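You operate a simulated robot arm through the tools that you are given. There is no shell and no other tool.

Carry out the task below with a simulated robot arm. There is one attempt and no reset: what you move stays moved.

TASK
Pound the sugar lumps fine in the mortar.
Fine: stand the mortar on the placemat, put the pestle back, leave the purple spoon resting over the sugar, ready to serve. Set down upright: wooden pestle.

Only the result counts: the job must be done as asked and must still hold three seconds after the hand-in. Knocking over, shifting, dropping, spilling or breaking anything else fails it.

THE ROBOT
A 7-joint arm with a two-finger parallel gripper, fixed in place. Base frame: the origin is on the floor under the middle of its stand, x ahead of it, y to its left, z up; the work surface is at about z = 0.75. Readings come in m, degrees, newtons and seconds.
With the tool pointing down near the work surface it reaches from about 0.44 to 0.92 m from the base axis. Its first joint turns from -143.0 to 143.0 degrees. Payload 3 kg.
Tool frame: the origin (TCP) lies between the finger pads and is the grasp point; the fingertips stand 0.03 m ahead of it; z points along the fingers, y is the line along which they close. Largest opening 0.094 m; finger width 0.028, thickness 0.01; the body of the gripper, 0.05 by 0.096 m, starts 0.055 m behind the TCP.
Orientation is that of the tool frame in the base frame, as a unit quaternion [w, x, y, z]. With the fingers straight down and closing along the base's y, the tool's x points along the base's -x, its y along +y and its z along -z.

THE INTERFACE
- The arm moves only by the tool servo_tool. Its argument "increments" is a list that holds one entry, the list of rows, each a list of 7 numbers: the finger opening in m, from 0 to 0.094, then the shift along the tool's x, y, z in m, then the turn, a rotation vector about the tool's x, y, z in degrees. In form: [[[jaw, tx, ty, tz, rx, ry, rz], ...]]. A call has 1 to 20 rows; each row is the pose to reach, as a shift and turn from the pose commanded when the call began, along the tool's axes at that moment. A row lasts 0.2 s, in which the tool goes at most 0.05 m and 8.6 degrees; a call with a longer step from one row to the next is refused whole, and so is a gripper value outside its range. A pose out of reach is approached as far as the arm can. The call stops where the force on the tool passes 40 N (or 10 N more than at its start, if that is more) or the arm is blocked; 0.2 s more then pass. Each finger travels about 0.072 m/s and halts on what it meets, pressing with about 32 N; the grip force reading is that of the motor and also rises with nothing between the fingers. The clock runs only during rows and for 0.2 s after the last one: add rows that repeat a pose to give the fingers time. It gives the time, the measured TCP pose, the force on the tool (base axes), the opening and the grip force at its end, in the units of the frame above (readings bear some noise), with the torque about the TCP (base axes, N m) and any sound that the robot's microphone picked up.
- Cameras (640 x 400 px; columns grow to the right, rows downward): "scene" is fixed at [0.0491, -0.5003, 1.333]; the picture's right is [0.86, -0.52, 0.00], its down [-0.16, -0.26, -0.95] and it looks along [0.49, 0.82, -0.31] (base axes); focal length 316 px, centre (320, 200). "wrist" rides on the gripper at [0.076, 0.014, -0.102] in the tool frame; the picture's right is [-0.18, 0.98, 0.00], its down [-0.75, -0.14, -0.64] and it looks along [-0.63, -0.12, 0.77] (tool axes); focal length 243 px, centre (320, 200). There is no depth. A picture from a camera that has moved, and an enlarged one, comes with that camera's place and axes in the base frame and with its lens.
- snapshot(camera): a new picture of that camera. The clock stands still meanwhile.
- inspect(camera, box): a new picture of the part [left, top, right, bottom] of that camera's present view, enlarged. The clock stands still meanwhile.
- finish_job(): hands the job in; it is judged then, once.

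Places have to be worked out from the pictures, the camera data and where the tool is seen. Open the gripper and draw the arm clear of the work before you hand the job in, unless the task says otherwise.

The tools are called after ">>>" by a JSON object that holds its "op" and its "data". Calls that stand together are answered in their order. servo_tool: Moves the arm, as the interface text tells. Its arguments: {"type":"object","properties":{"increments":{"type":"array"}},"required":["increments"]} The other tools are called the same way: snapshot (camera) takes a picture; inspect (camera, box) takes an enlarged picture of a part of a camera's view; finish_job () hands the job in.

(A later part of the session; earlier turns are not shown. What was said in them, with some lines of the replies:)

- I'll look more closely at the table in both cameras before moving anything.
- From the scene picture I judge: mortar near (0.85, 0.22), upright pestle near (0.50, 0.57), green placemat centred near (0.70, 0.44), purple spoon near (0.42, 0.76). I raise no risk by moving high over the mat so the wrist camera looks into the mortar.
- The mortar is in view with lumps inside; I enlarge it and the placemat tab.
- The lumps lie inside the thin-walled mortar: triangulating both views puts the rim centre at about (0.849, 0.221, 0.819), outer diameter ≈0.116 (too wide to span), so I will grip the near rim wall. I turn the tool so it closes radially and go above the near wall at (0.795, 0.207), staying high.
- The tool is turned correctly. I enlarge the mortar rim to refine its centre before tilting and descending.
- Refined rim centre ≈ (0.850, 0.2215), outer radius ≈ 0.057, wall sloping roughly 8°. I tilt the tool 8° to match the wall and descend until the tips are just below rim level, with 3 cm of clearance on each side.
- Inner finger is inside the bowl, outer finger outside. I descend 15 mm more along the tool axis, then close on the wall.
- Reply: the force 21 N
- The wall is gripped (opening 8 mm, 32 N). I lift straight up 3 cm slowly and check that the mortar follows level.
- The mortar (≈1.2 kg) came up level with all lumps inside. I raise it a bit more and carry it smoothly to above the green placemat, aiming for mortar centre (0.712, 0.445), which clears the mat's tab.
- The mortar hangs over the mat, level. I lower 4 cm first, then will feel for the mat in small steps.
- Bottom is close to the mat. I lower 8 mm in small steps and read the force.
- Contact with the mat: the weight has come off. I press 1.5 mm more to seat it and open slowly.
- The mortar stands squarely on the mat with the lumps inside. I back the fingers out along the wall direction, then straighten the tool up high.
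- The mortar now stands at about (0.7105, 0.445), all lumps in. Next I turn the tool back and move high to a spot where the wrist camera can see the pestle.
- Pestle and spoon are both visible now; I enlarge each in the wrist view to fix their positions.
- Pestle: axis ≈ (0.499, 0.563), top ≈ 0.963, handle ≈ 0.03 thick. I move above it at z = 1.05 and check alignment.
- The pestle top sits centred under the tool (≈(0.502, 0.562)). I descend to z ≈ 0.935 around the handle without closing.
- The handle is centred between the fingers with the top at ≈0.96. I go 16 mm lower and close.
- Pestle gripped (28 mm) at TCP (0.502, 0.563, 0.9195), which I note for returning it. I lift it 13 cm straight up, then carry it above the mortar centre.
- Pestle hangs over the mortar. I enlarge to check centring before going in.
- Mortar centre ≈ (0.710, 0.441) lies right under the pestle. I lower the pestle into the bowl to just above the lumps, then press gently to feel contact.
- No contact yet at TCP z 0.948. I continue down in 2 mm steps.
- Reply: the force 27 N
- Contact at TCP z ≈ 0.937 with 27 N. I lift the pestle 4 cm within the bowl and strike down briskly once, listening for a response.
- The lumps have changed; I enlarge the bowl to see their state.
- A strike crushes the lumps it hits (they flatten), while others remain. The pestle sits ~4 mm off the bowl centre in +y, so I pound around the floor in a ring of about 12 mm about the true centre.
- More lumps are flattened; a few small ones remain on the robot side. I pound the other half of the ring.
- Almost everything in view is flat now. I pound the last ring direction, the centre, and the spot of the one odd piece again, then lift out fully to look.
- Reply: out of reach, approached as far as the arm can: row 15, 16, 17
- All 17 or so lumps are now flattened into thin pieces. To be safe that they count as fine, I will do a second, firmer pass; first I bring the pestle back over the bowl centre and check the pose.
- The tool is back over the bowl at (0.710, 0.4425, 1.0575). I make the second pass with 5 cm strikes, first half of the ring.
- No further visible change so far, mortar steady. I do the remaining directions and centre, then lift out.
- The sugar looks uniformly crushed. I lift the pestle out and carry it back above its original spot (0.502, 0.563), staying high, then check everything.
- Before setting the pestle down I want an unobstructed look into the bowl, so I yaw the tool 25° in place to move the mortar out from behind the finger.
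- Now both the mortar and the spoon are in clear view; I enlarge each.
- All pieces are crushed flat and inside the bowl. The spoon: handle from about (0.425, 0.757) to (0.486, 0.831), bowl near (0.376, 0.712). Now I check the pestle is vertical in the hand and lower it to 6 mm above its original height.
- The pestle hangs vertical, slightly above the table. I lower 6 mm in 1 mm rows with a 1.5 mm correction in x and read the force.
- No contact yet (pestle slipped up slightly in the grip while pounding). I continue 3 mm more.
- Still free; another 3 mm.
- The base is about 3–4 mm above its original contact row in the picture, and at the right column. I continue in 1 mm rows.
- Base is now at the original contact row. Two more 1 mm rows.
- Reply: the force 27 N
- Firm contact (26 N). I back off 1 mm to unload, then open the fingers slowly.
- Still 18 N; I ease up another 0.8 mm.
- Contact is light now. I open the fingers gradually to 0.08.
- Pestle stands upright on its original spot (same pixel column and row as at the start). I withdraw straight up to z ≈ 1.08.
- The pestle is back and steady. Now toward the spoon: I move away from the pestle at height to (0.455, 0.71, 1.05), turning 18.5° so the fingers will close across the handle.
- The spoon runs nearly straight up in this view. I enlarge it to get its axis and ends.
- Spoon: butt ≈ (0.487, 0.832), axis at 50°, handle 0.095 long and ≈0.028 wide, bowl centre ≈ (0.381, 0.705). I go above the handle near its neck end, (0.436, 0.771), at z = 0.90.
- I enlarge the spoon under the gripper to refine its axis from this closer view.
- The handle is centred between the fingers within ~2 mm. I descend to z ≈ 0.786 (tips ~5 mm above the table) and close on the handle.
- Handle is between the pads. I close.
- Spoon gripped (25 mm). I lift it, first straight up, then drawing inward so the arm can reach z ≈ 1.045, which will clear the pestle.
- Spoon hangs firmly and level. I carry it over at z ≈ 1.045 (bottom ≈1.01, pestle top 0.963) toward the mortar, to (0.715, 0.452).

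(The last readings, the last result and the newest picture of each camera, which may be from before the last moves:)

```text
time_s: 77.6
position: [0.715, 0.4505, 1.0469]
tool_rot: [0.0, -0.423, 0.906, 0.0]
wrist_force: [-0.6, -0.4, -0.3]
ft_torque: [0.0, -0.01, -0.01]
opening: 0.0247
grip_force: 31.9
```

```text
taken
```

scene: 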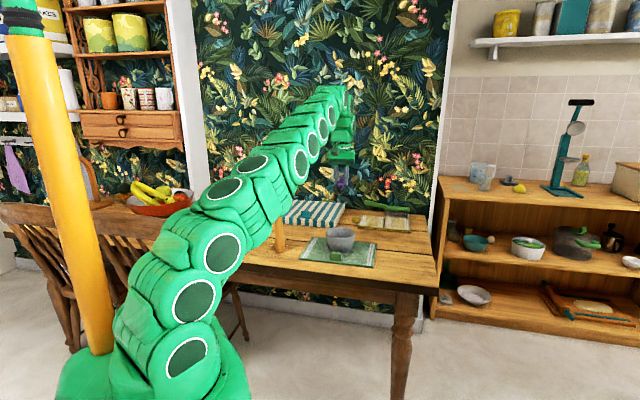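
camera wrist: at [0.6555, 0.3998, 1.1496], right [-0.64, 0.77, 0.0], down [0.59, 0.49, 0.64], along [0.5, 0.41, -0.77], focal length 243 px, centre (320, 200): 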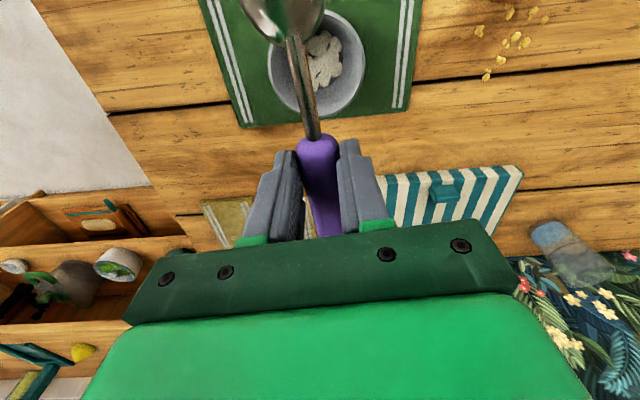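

Now over the mortar. I enlarge the wrist view to measure the bowl and the spoon relative to it, and check the pestle.

>>> {"op": "inspect", "data": {"camera": "wrist", "box": [200, 0, 430, 145]}}

>>> {"op": "inspect", "data": {"camera": "scene", "box": [240, 140, 400, 270]}}

```text
2.76 times, centred on (315, 72) of wrist
camera zoom: at [0.6555, 0.3998, 1.1496], right [-0.64, 0.77, 0.0], down [0.59, 0.49, 0.64], along [0.5, 0.41, -0.77], focal length 669 px, centre (334, 552)
```

zoom: 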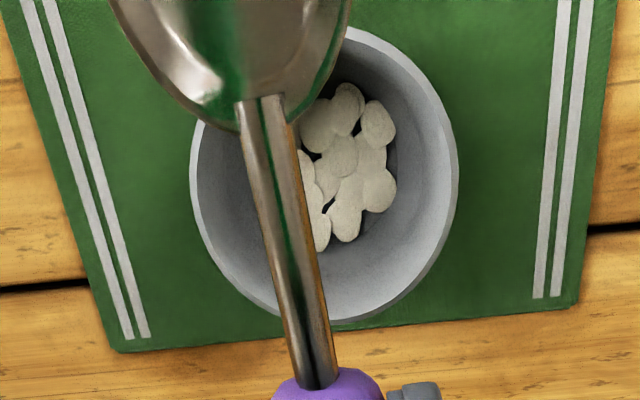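

```text
3.08 times, centred on (320, 205) of scene
camera zoom: at [0.0491, -0.5003, 1.333], right [0.86, -0.52, 0.0], down [-0.16, -0.26, -0.95], along [0.49, 0.82, -0.31], focal length 973 px, centre (320, 185)
```

zoom: 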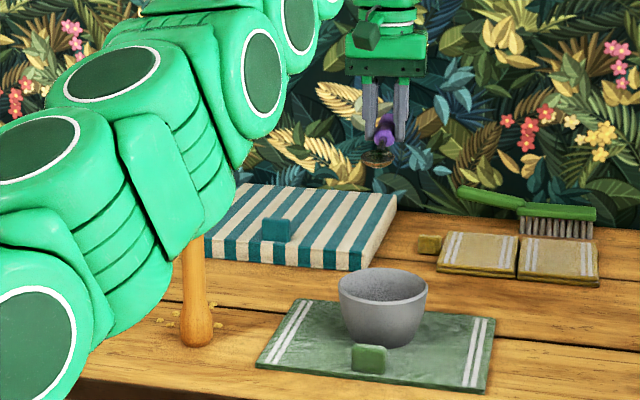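

Mortar centre measured ≈ (0.7095, 0.4395), spoon unchanged in the hand (bowl centre ≈0.085 from the TCP). I place the TCP at (0.732, 0.466) so the spoon spans the bowl — handle on one rim, spoon head on the other — and descend to about 1 cm above the rim.

>>> {"op": "servo_tool", "data": {"increments": [[[0.0, -0.0044, -0.0007, 0.03, 0, 0, 0], [0.0, -0.0089, -0.0014, 0.06, 0, 0, 0], [0.0, -0.0133, -0.0021, 0.09, 0, 0, 0], [0.0, -0.0178, -0.0028, 0.12, 0, 0, 0], [0.0, -0.0222, -0.0035, 0.15, 0, 0, 0], [0.0, -0.0222, -0.0035, 0.168, 0, 0, 0], [0.0, -0.0222, -0.0035, 0.168, 0, 0, 0]]]}}

>>> {"op": "snapshot", "data": {"camera": "wrist"}}

>>> {"op": "inspect", "data": {"camera": "scene", "box": [290, 180, 390, 280]}}

```text
time_s: 79.2
position: [0.7319, 0.4683, 0.8806]
tool_rot: [0.0, -0.424, 0.906, 0.0]
wrist_force: [-0.2, 0.8, -1.0]
ft_torque: [0.02, 0.0, -0.01]
opening: 0.0247
grip_force: 32.2
```

```text
taken
camera wrist: at [0.6715, 0.4169, 0.9833], right [-0.64, 0.77, 0.0], down [0.59, 0.49, 0.64], along [0.5, 0.41, -0.77], focal length 243 px, centre (320, 200)
```

wrist: 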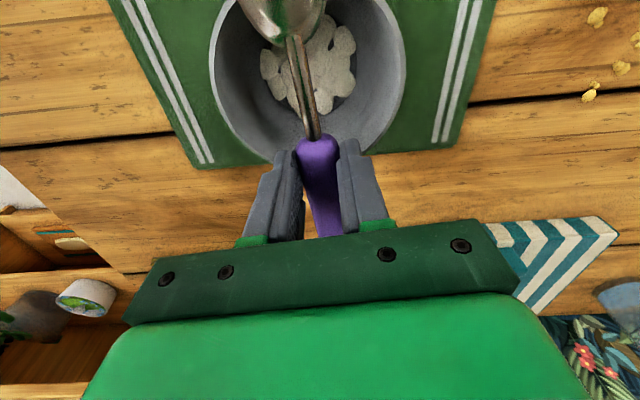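

```text
4.00 times, centred on (340, 230) of scene
camera zoom: at [0.0491, -0.5003, 1.333], right [0.86, -0.52, 0.0], down [-0.16, -0.26, -0.95], along [0.49, 0.82, -0.31], focal length 1265 px, centre (240, 80)
```

zoom: 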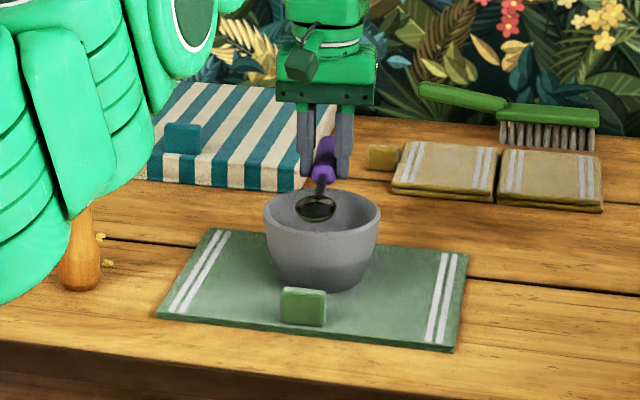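

Spoon hovers ~1.5 cm above the rim. I enlarge to judge where its head will land on the near rim.

>>> {"op": "inspect", "data": {"camera": "scene", "box": [320, 205, 370, 255]}}

>>> {"op": "inspect", "data": {"camera": "wrist", "box": [200, 0, 420, 150]}}

```text
8.00 times, centred on (345, 230) of scene
camera zoom: at [0.0491, -0.5003, 1.333], right [0.86, -0.52, 0.0], down [-0.16, -0.26, -0.95], along [0.49, 0.82, -0.31], focal length 2530 px, centre (120, -40)
```

zoom: 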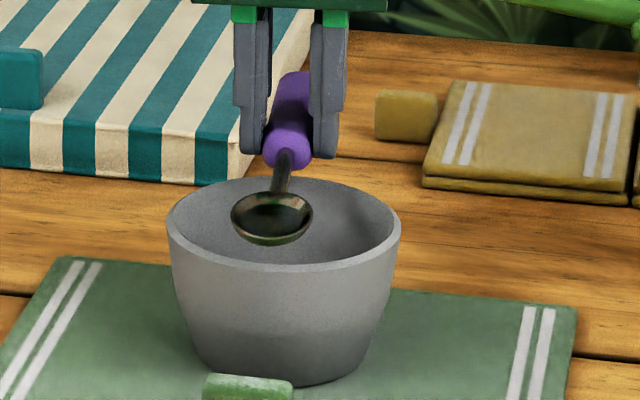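

```text
2.67 times, centred on (310, 75) of wrist
camera zoom: at [0.6715, 0.4169, 0.9833], right [-0.64, 0.77, 0.0], down [0.59, 0.49, 0.64], along [0.5, 0.41, -0.77], focal length 647 px, centre (347, 533)
```

zoom: 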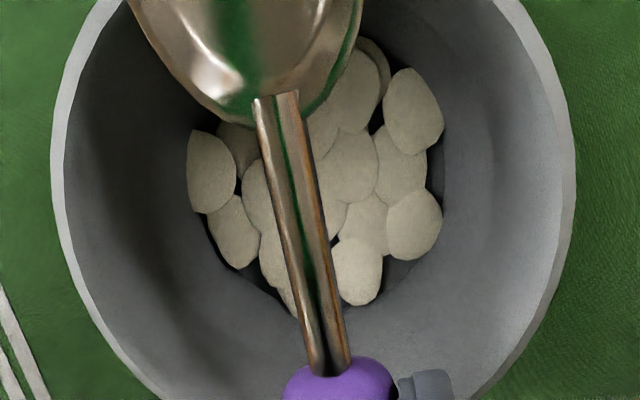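

When lowered ~1.7 cm the spoon head will sit on the near rim with its tip ~1 cm beyond. I shift 3 mm toward the head for a flatter seat and lower 12 mm.

>>> {"op": "servo_tool", "data": {"increments": [[[0.0, 0.0015, 0, 0.003, 0, 0, 0], [0.0, 0.003, 0, 0.006, 0, 0, 0], [0.0, 0.003, 0, 0.009, 0, 0, 0], [0.0, 0.003, 0, 0.012, 0, 0, 0], [0.0, 0.003, 0, 0.012, 0, 0, 0]]]}}

>>> {"op": "inspect", "data": {"camera": "scene", "box": [320, 205, 370, 255]}}

```text
time_s: 80.4
position: [0.7296, 0.4636, 0.8662]
tool_rot: [0.0, -0.423, 0.906, -0.001]
wrist_force: [0.2, 0.0, 1.3]
ft_torque: [0.03, -0.03, -0.02]
opening: 0.0251
grip_force: 32.0
```

```text
8.00 times, centred on (345, 230) of scene
camera zoom: at [0.0491, -0.5003, 1.333], right [0.86, -0.52, 0.0], down [-0.16, -0.26, -0.95], along [0.49, 0.82, -0.31], focal length 2530 px, centre (120, -40)
```

zoom: 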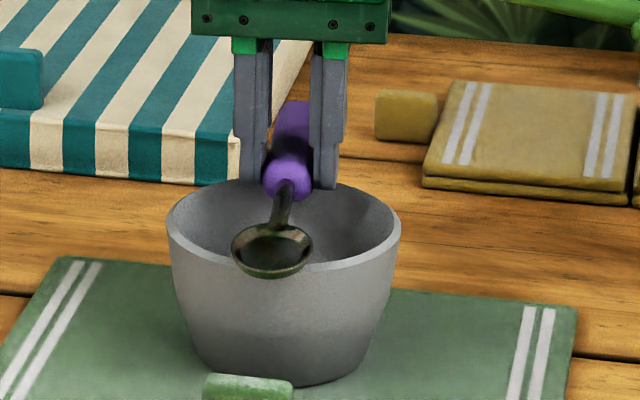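

Nearly touching. I continue in 1 mm rows and read the force.

>>> {"op": "servo_tool", "data": {"increments": [[[0.0, 0, 0, 0.001, 0, 0, 0], [0.0, 0, 0, 0.002, 0, 0, 0]]]}}

```text
time_s: 81.0
position: [0.7299, 0.4635, 0.8652]
tool_rot: [0.0, -0.424, 0.906, 0.0]
wrist_force: [0.5, -0.5, -0.7]
ft_torque: [0.03, 0.0, -0.02]
opening: 0.025
grip_force: 32.5
```

>>> {"op": "servo_tool", "data": {"increments": [[[0.0, 0, 0, 0.001, 0, 0, 0], [0.0, 0, 0, 0.002, 0, 0, 0]]]}}

>>> {"op": "inspect", "data": {"camera": "scene", "box": [320, 205, 370, 255]}}

```text
time_s: 81.6
position: [0.7301, 0.4634, 0.8632]
tool_rot: [0.0, -0.424, 0.906, 0.0]
wrist_force: [-2.4, 0.0, 7.0]
ft_torque: [-0.38, 0.43, -0.14]
opening: 0.0251
grip_force: 31.6
```

```text
8.00 times, centred on (345, 230) of scene
camera zoom: at [0.0491, -0.5003, 1.333], right [0.86, -0.52, 0.0], down [-0.16, -0.26, -0.95], along [0.49, 0.82, -0.31], focal length 2530 px, centre (120, -40)
```

zoom: 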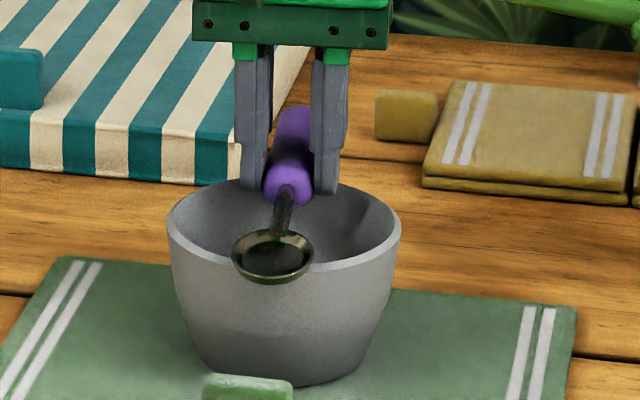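

The spoon head is touching the near rim (7 N, torque shows contact ~8 cm out at the head). The handle should be within a millimetre or so of the other rim, so I open the fingers gradually.

>>> {"op": "servo_tool", "data": {"increments": [[[0.0, 0, 0, -0.0004, 0, 0, 0], [0.026, 0, 0, -0.0004, 0, 0, 0], [0.028, 0, 0, -0.0004, 0, 0, 0], [0.031, 0, 0, -0.0004, 0, 0, 0], [0.036, 0, 0, -0.0004, 0, 0, 0], [0.045, 0, 0, -0.0004, 0, 0, 0], [0.06, 0, 0, -0.0004, 0, 0, 0], [0.06, 0, 0, -0.0004, 0, 0, 0]]]}}

>>> {"op": "inspect", "data": {"camera": "scene", "box": [320, 205, 370, 255]}}

>>> {"op": "snapshot", "data": {"camera": "wrist"}}

```text
time_s: 83.4
position: [0.7305, 0.462, 0.8641]
tool_rot: [-0.001, -0.423, 0.906, 0.0]
wrist_force: [-0.2, -0.2, -0.6]
ft_torque: [0.01, -0.02, -0.01]
opening: 0.0601
grip_force: 0.1
```

```text
8.00 times, centred on (345, 230) of scene
camera zoom: at [0.0491, -0.5003, 1.333], right [0.86, -0.52, 0.0], down [-0.16, -0.26, -0.95], along [0.49, 0.82, -0.31], focal length 2530 px, centre (120, -40)
```

zoom: 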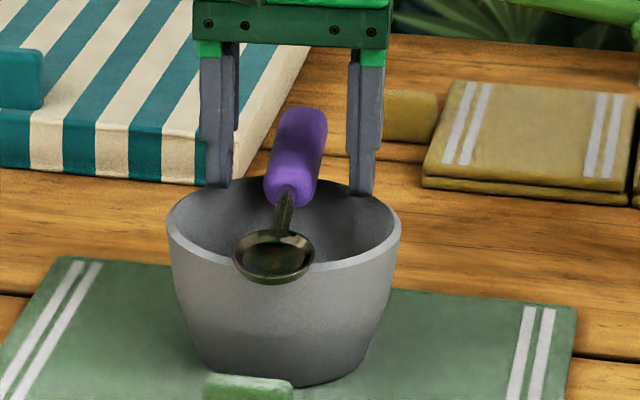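

```text
taken
camera wrist: at [0.6695, 0.4122, 0.9661], right [-0.64, 0.77, 0.0], down [0.59, 0.49, 0.64], along [0.5, 0.41, -0.77], focal length 243 px, centre (320, 200)
```

wrist: 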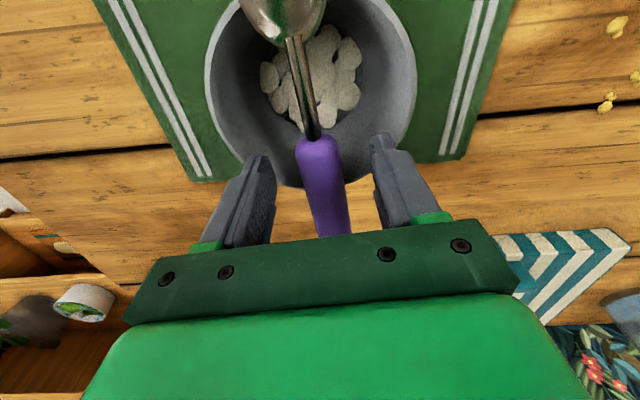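

The spoon rests across both rims by itself. I withdraw straight up 10 cm slowly at first, then draw back toward the robot, high and clear.

>>> {"op": "servo_tool", "data": {"increments": [[[0.06, 0, 0, -0.01, 0, 0, 0], [0.06, 0, 0, -0.025, 0, 0, 0], [0.06, 0, 0, -0.045, 0, 0, 0], [0.06, 0, 0, -0.07, 0, 0, 0], [0.06, 0, 0, -0.1, 0, 0, 0], [0.06, 0.033, 0.011, -0.13, 0, 0, 0], [0.06, 0.066, 0.0225, -0.16, 0, 0, 0], [0.06, 0.1, 0.034, -0.19, 0, 0, 0], [0.06, 0.133, 0.045, -0.22, 0, 0, 0], [0.06, 0.166, 0.056, -0.24, 0, 0, 0], [0.06, 0.2, 0.0675, -0.25, 0, 0, 0], [0.06, 0.2, 0.0675, -0.25, 0, 0, 0]]]}}

>>> {"op": "snapshot", "data": {"camera": "scene"}}

>>> {"op": "snapshot", "data": {"camera": "wrist"}}

>>> {"op": "inspect", "data": {"camera": "scene", "box": [320, 205, 370, 255]}}

```text
time_s: 86.0
position: [0.5476, 0.3528, 1.1116]
tool_rot: [0.0, -0.423, 0.906, 0.001]
wrist_force: [-0.3, 0.4, -0.2]
ft_torque: [-0.01, 0.02, 0.01]
opening: 0.06
grip_force: 0.0
```

```text
taken
```

scene: 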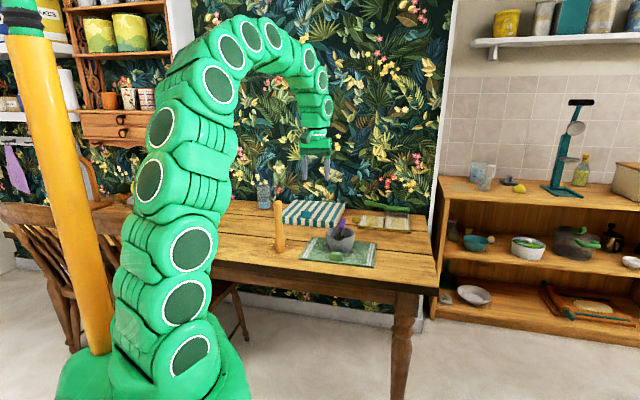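

```text
taken
camera wrist: at [0.4881, 0.3023, 1.2143], right [-0.64, 0.77, 0.0], down [0.59, 0.49, 0.64], along [0.49, 0.41, -0.77], focal length 243 px, centre (320, 200)
```

wrist: 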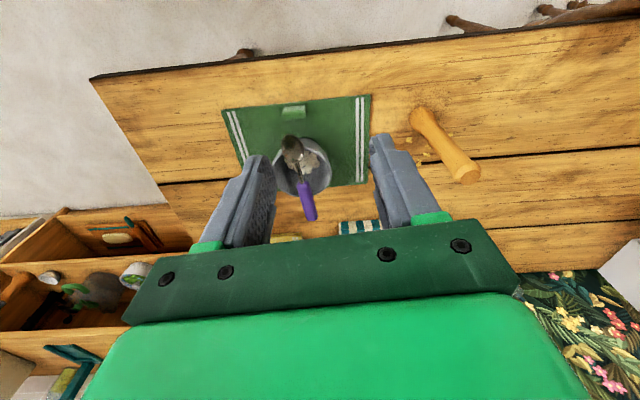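

```text
8.00 times, centred on (345, 230) of scene
camera zoom: at [0.0491, -0.5003, 1.333], right [0.86, -0.52, 0.0], down [-0.16, -0.26, -0.95], along [0.49, 0.82, -0.31], focal length 2530 px, centre (120, -40)
```

zoom: 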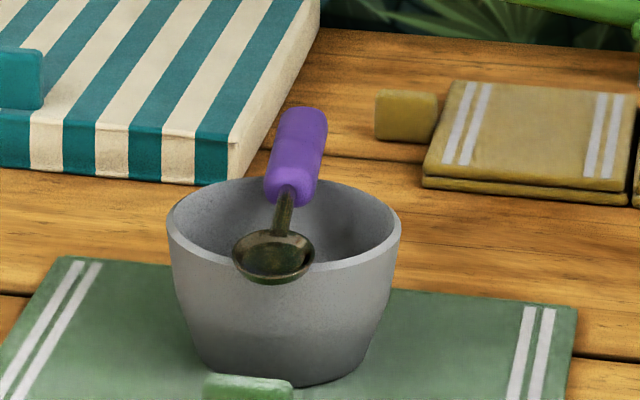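

Arm is clear. I do a last enlarged check of the mortar with the spoon and of the pestle.

>>> {"op": "inspect", "data": {"camera": "wrist", "box": [210, 85, 380, 230]}}

>>> {"op": "inspect", "data": {"camera": "scene", "box": [220, 170, 430, 275]}}

```text
2.76 times, centred on (295, 158) of wrist
camera zoom: at [0.4881, 0.3023, 1.2143], right [-0.64, 0.77, 0.0], down [0.59, 0.49, 0.64], along [0.49, 0.41, -0.77], focal length 669 px, centre (389, 317)
```

zoom: 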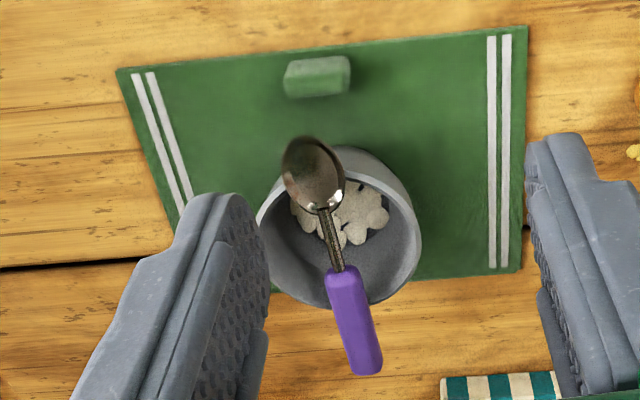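

```text
3.05 times, centred on (325, 222) of scene
camera zoom: at [0.0491, -0.5003, 1.333], right [0.86, -0.52, 0.0], down [-0.16, -0.26, -0.95], along [0.49, 0.82, -0.31], focal length 964 px, centre (305, 131)
```

zoom: 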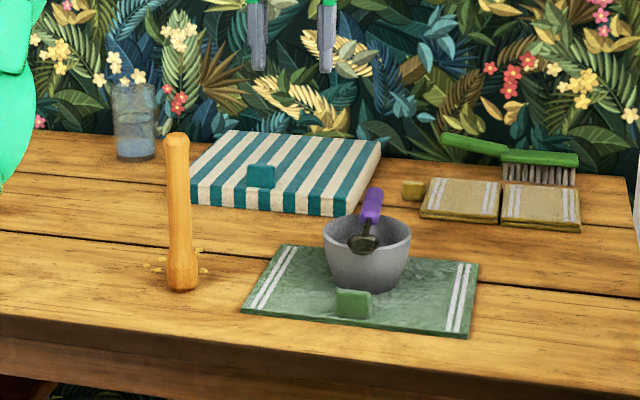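

Mortar stands on the placemat, the sugar is all crushed, the spoon lies across the rim over it, and the pestle is upright in its old place. I open the gripper fully, wait a second to confirm stability, and then hand in.

>>> {"op": "servo_tool", "data": {"increments": [[[0.075, 0.01, 0, -0.01, 0, 0, 0], [0.09, 0.02, 0, -0.02, 0, 0, 0], [0.09, 0.02, 0, -0.02, 0, 0, 0], [0.09, 0.02, 0, -0.02, 0, 0, 0], [0.09, 0.02, 0, -0.02, 0, 0, 0], [0.09, 0.02, 0, -0.02, 0, 0, 0]]]}}

>>> {"op": "inspect", "data": {"camera": "scene", "box": [220, 170, 430, 275]}}

```text
time_s: 87.4
position: [0.5356, 0.3372, 1.1315]
tool_rot: [0.0, -0.424, 0.906, 0.0]
wrist_force: [-0.2, -0.1, -0.8]
ft_torque: [0.02, -0.02, 0.0]
opening: 0.0902
grip_force: 0.1
```

```text
3.05 times, centred on (325, 222) of scene
camera zoom: at [0.0491, -0.5003, 1.333], right [0.86, -0.52, 0.0], down [-0.16, -0.26, -0.95], along [0.49, 0.82, -0.31], focal length 964 px, centre (305, 131)
```

zoom: 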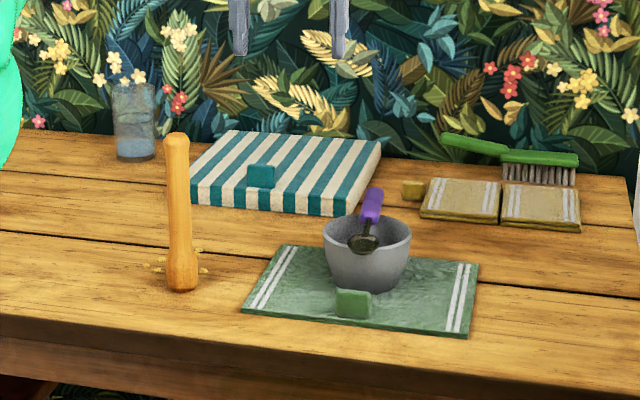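

The picture is unchanged after the wait, the arm is clear and the gripper open. I hand the job in.

>>> {"op": "finish_job", "data": {}}

```text
The job is handed in.
```

I finished the job and handed it in. The last pictures showed everything in place and steady, but I haven't seen how it was judged.

- **Sugar:** I pounded across the whole floor of the mortar in two passes. All of the roughly 17 lumps are now thin, flat pieces. The second pass changed nothing more that I could see. "Fine" is my reading of the pictures; nothing measured it.
- **Mortar:** it stands on the green placemat, well inside the edges and clear of the mat's tab. None of the sugar spilled.
- **Pestle:** it is upright on its original spot, within a millimetre or two going by the scene camera. It slid up slightly in the grip during pounding, so I felt for the table before letting go.
- **Spoon:** the purple spoon lies across the rim over the sugar, with its handle on one side and its head on the other. I took "resting over the sugar" to mean laid across the top, not standing in it.

I saw nothing else on the table move. The gripper is open and the arm is clear of the work.
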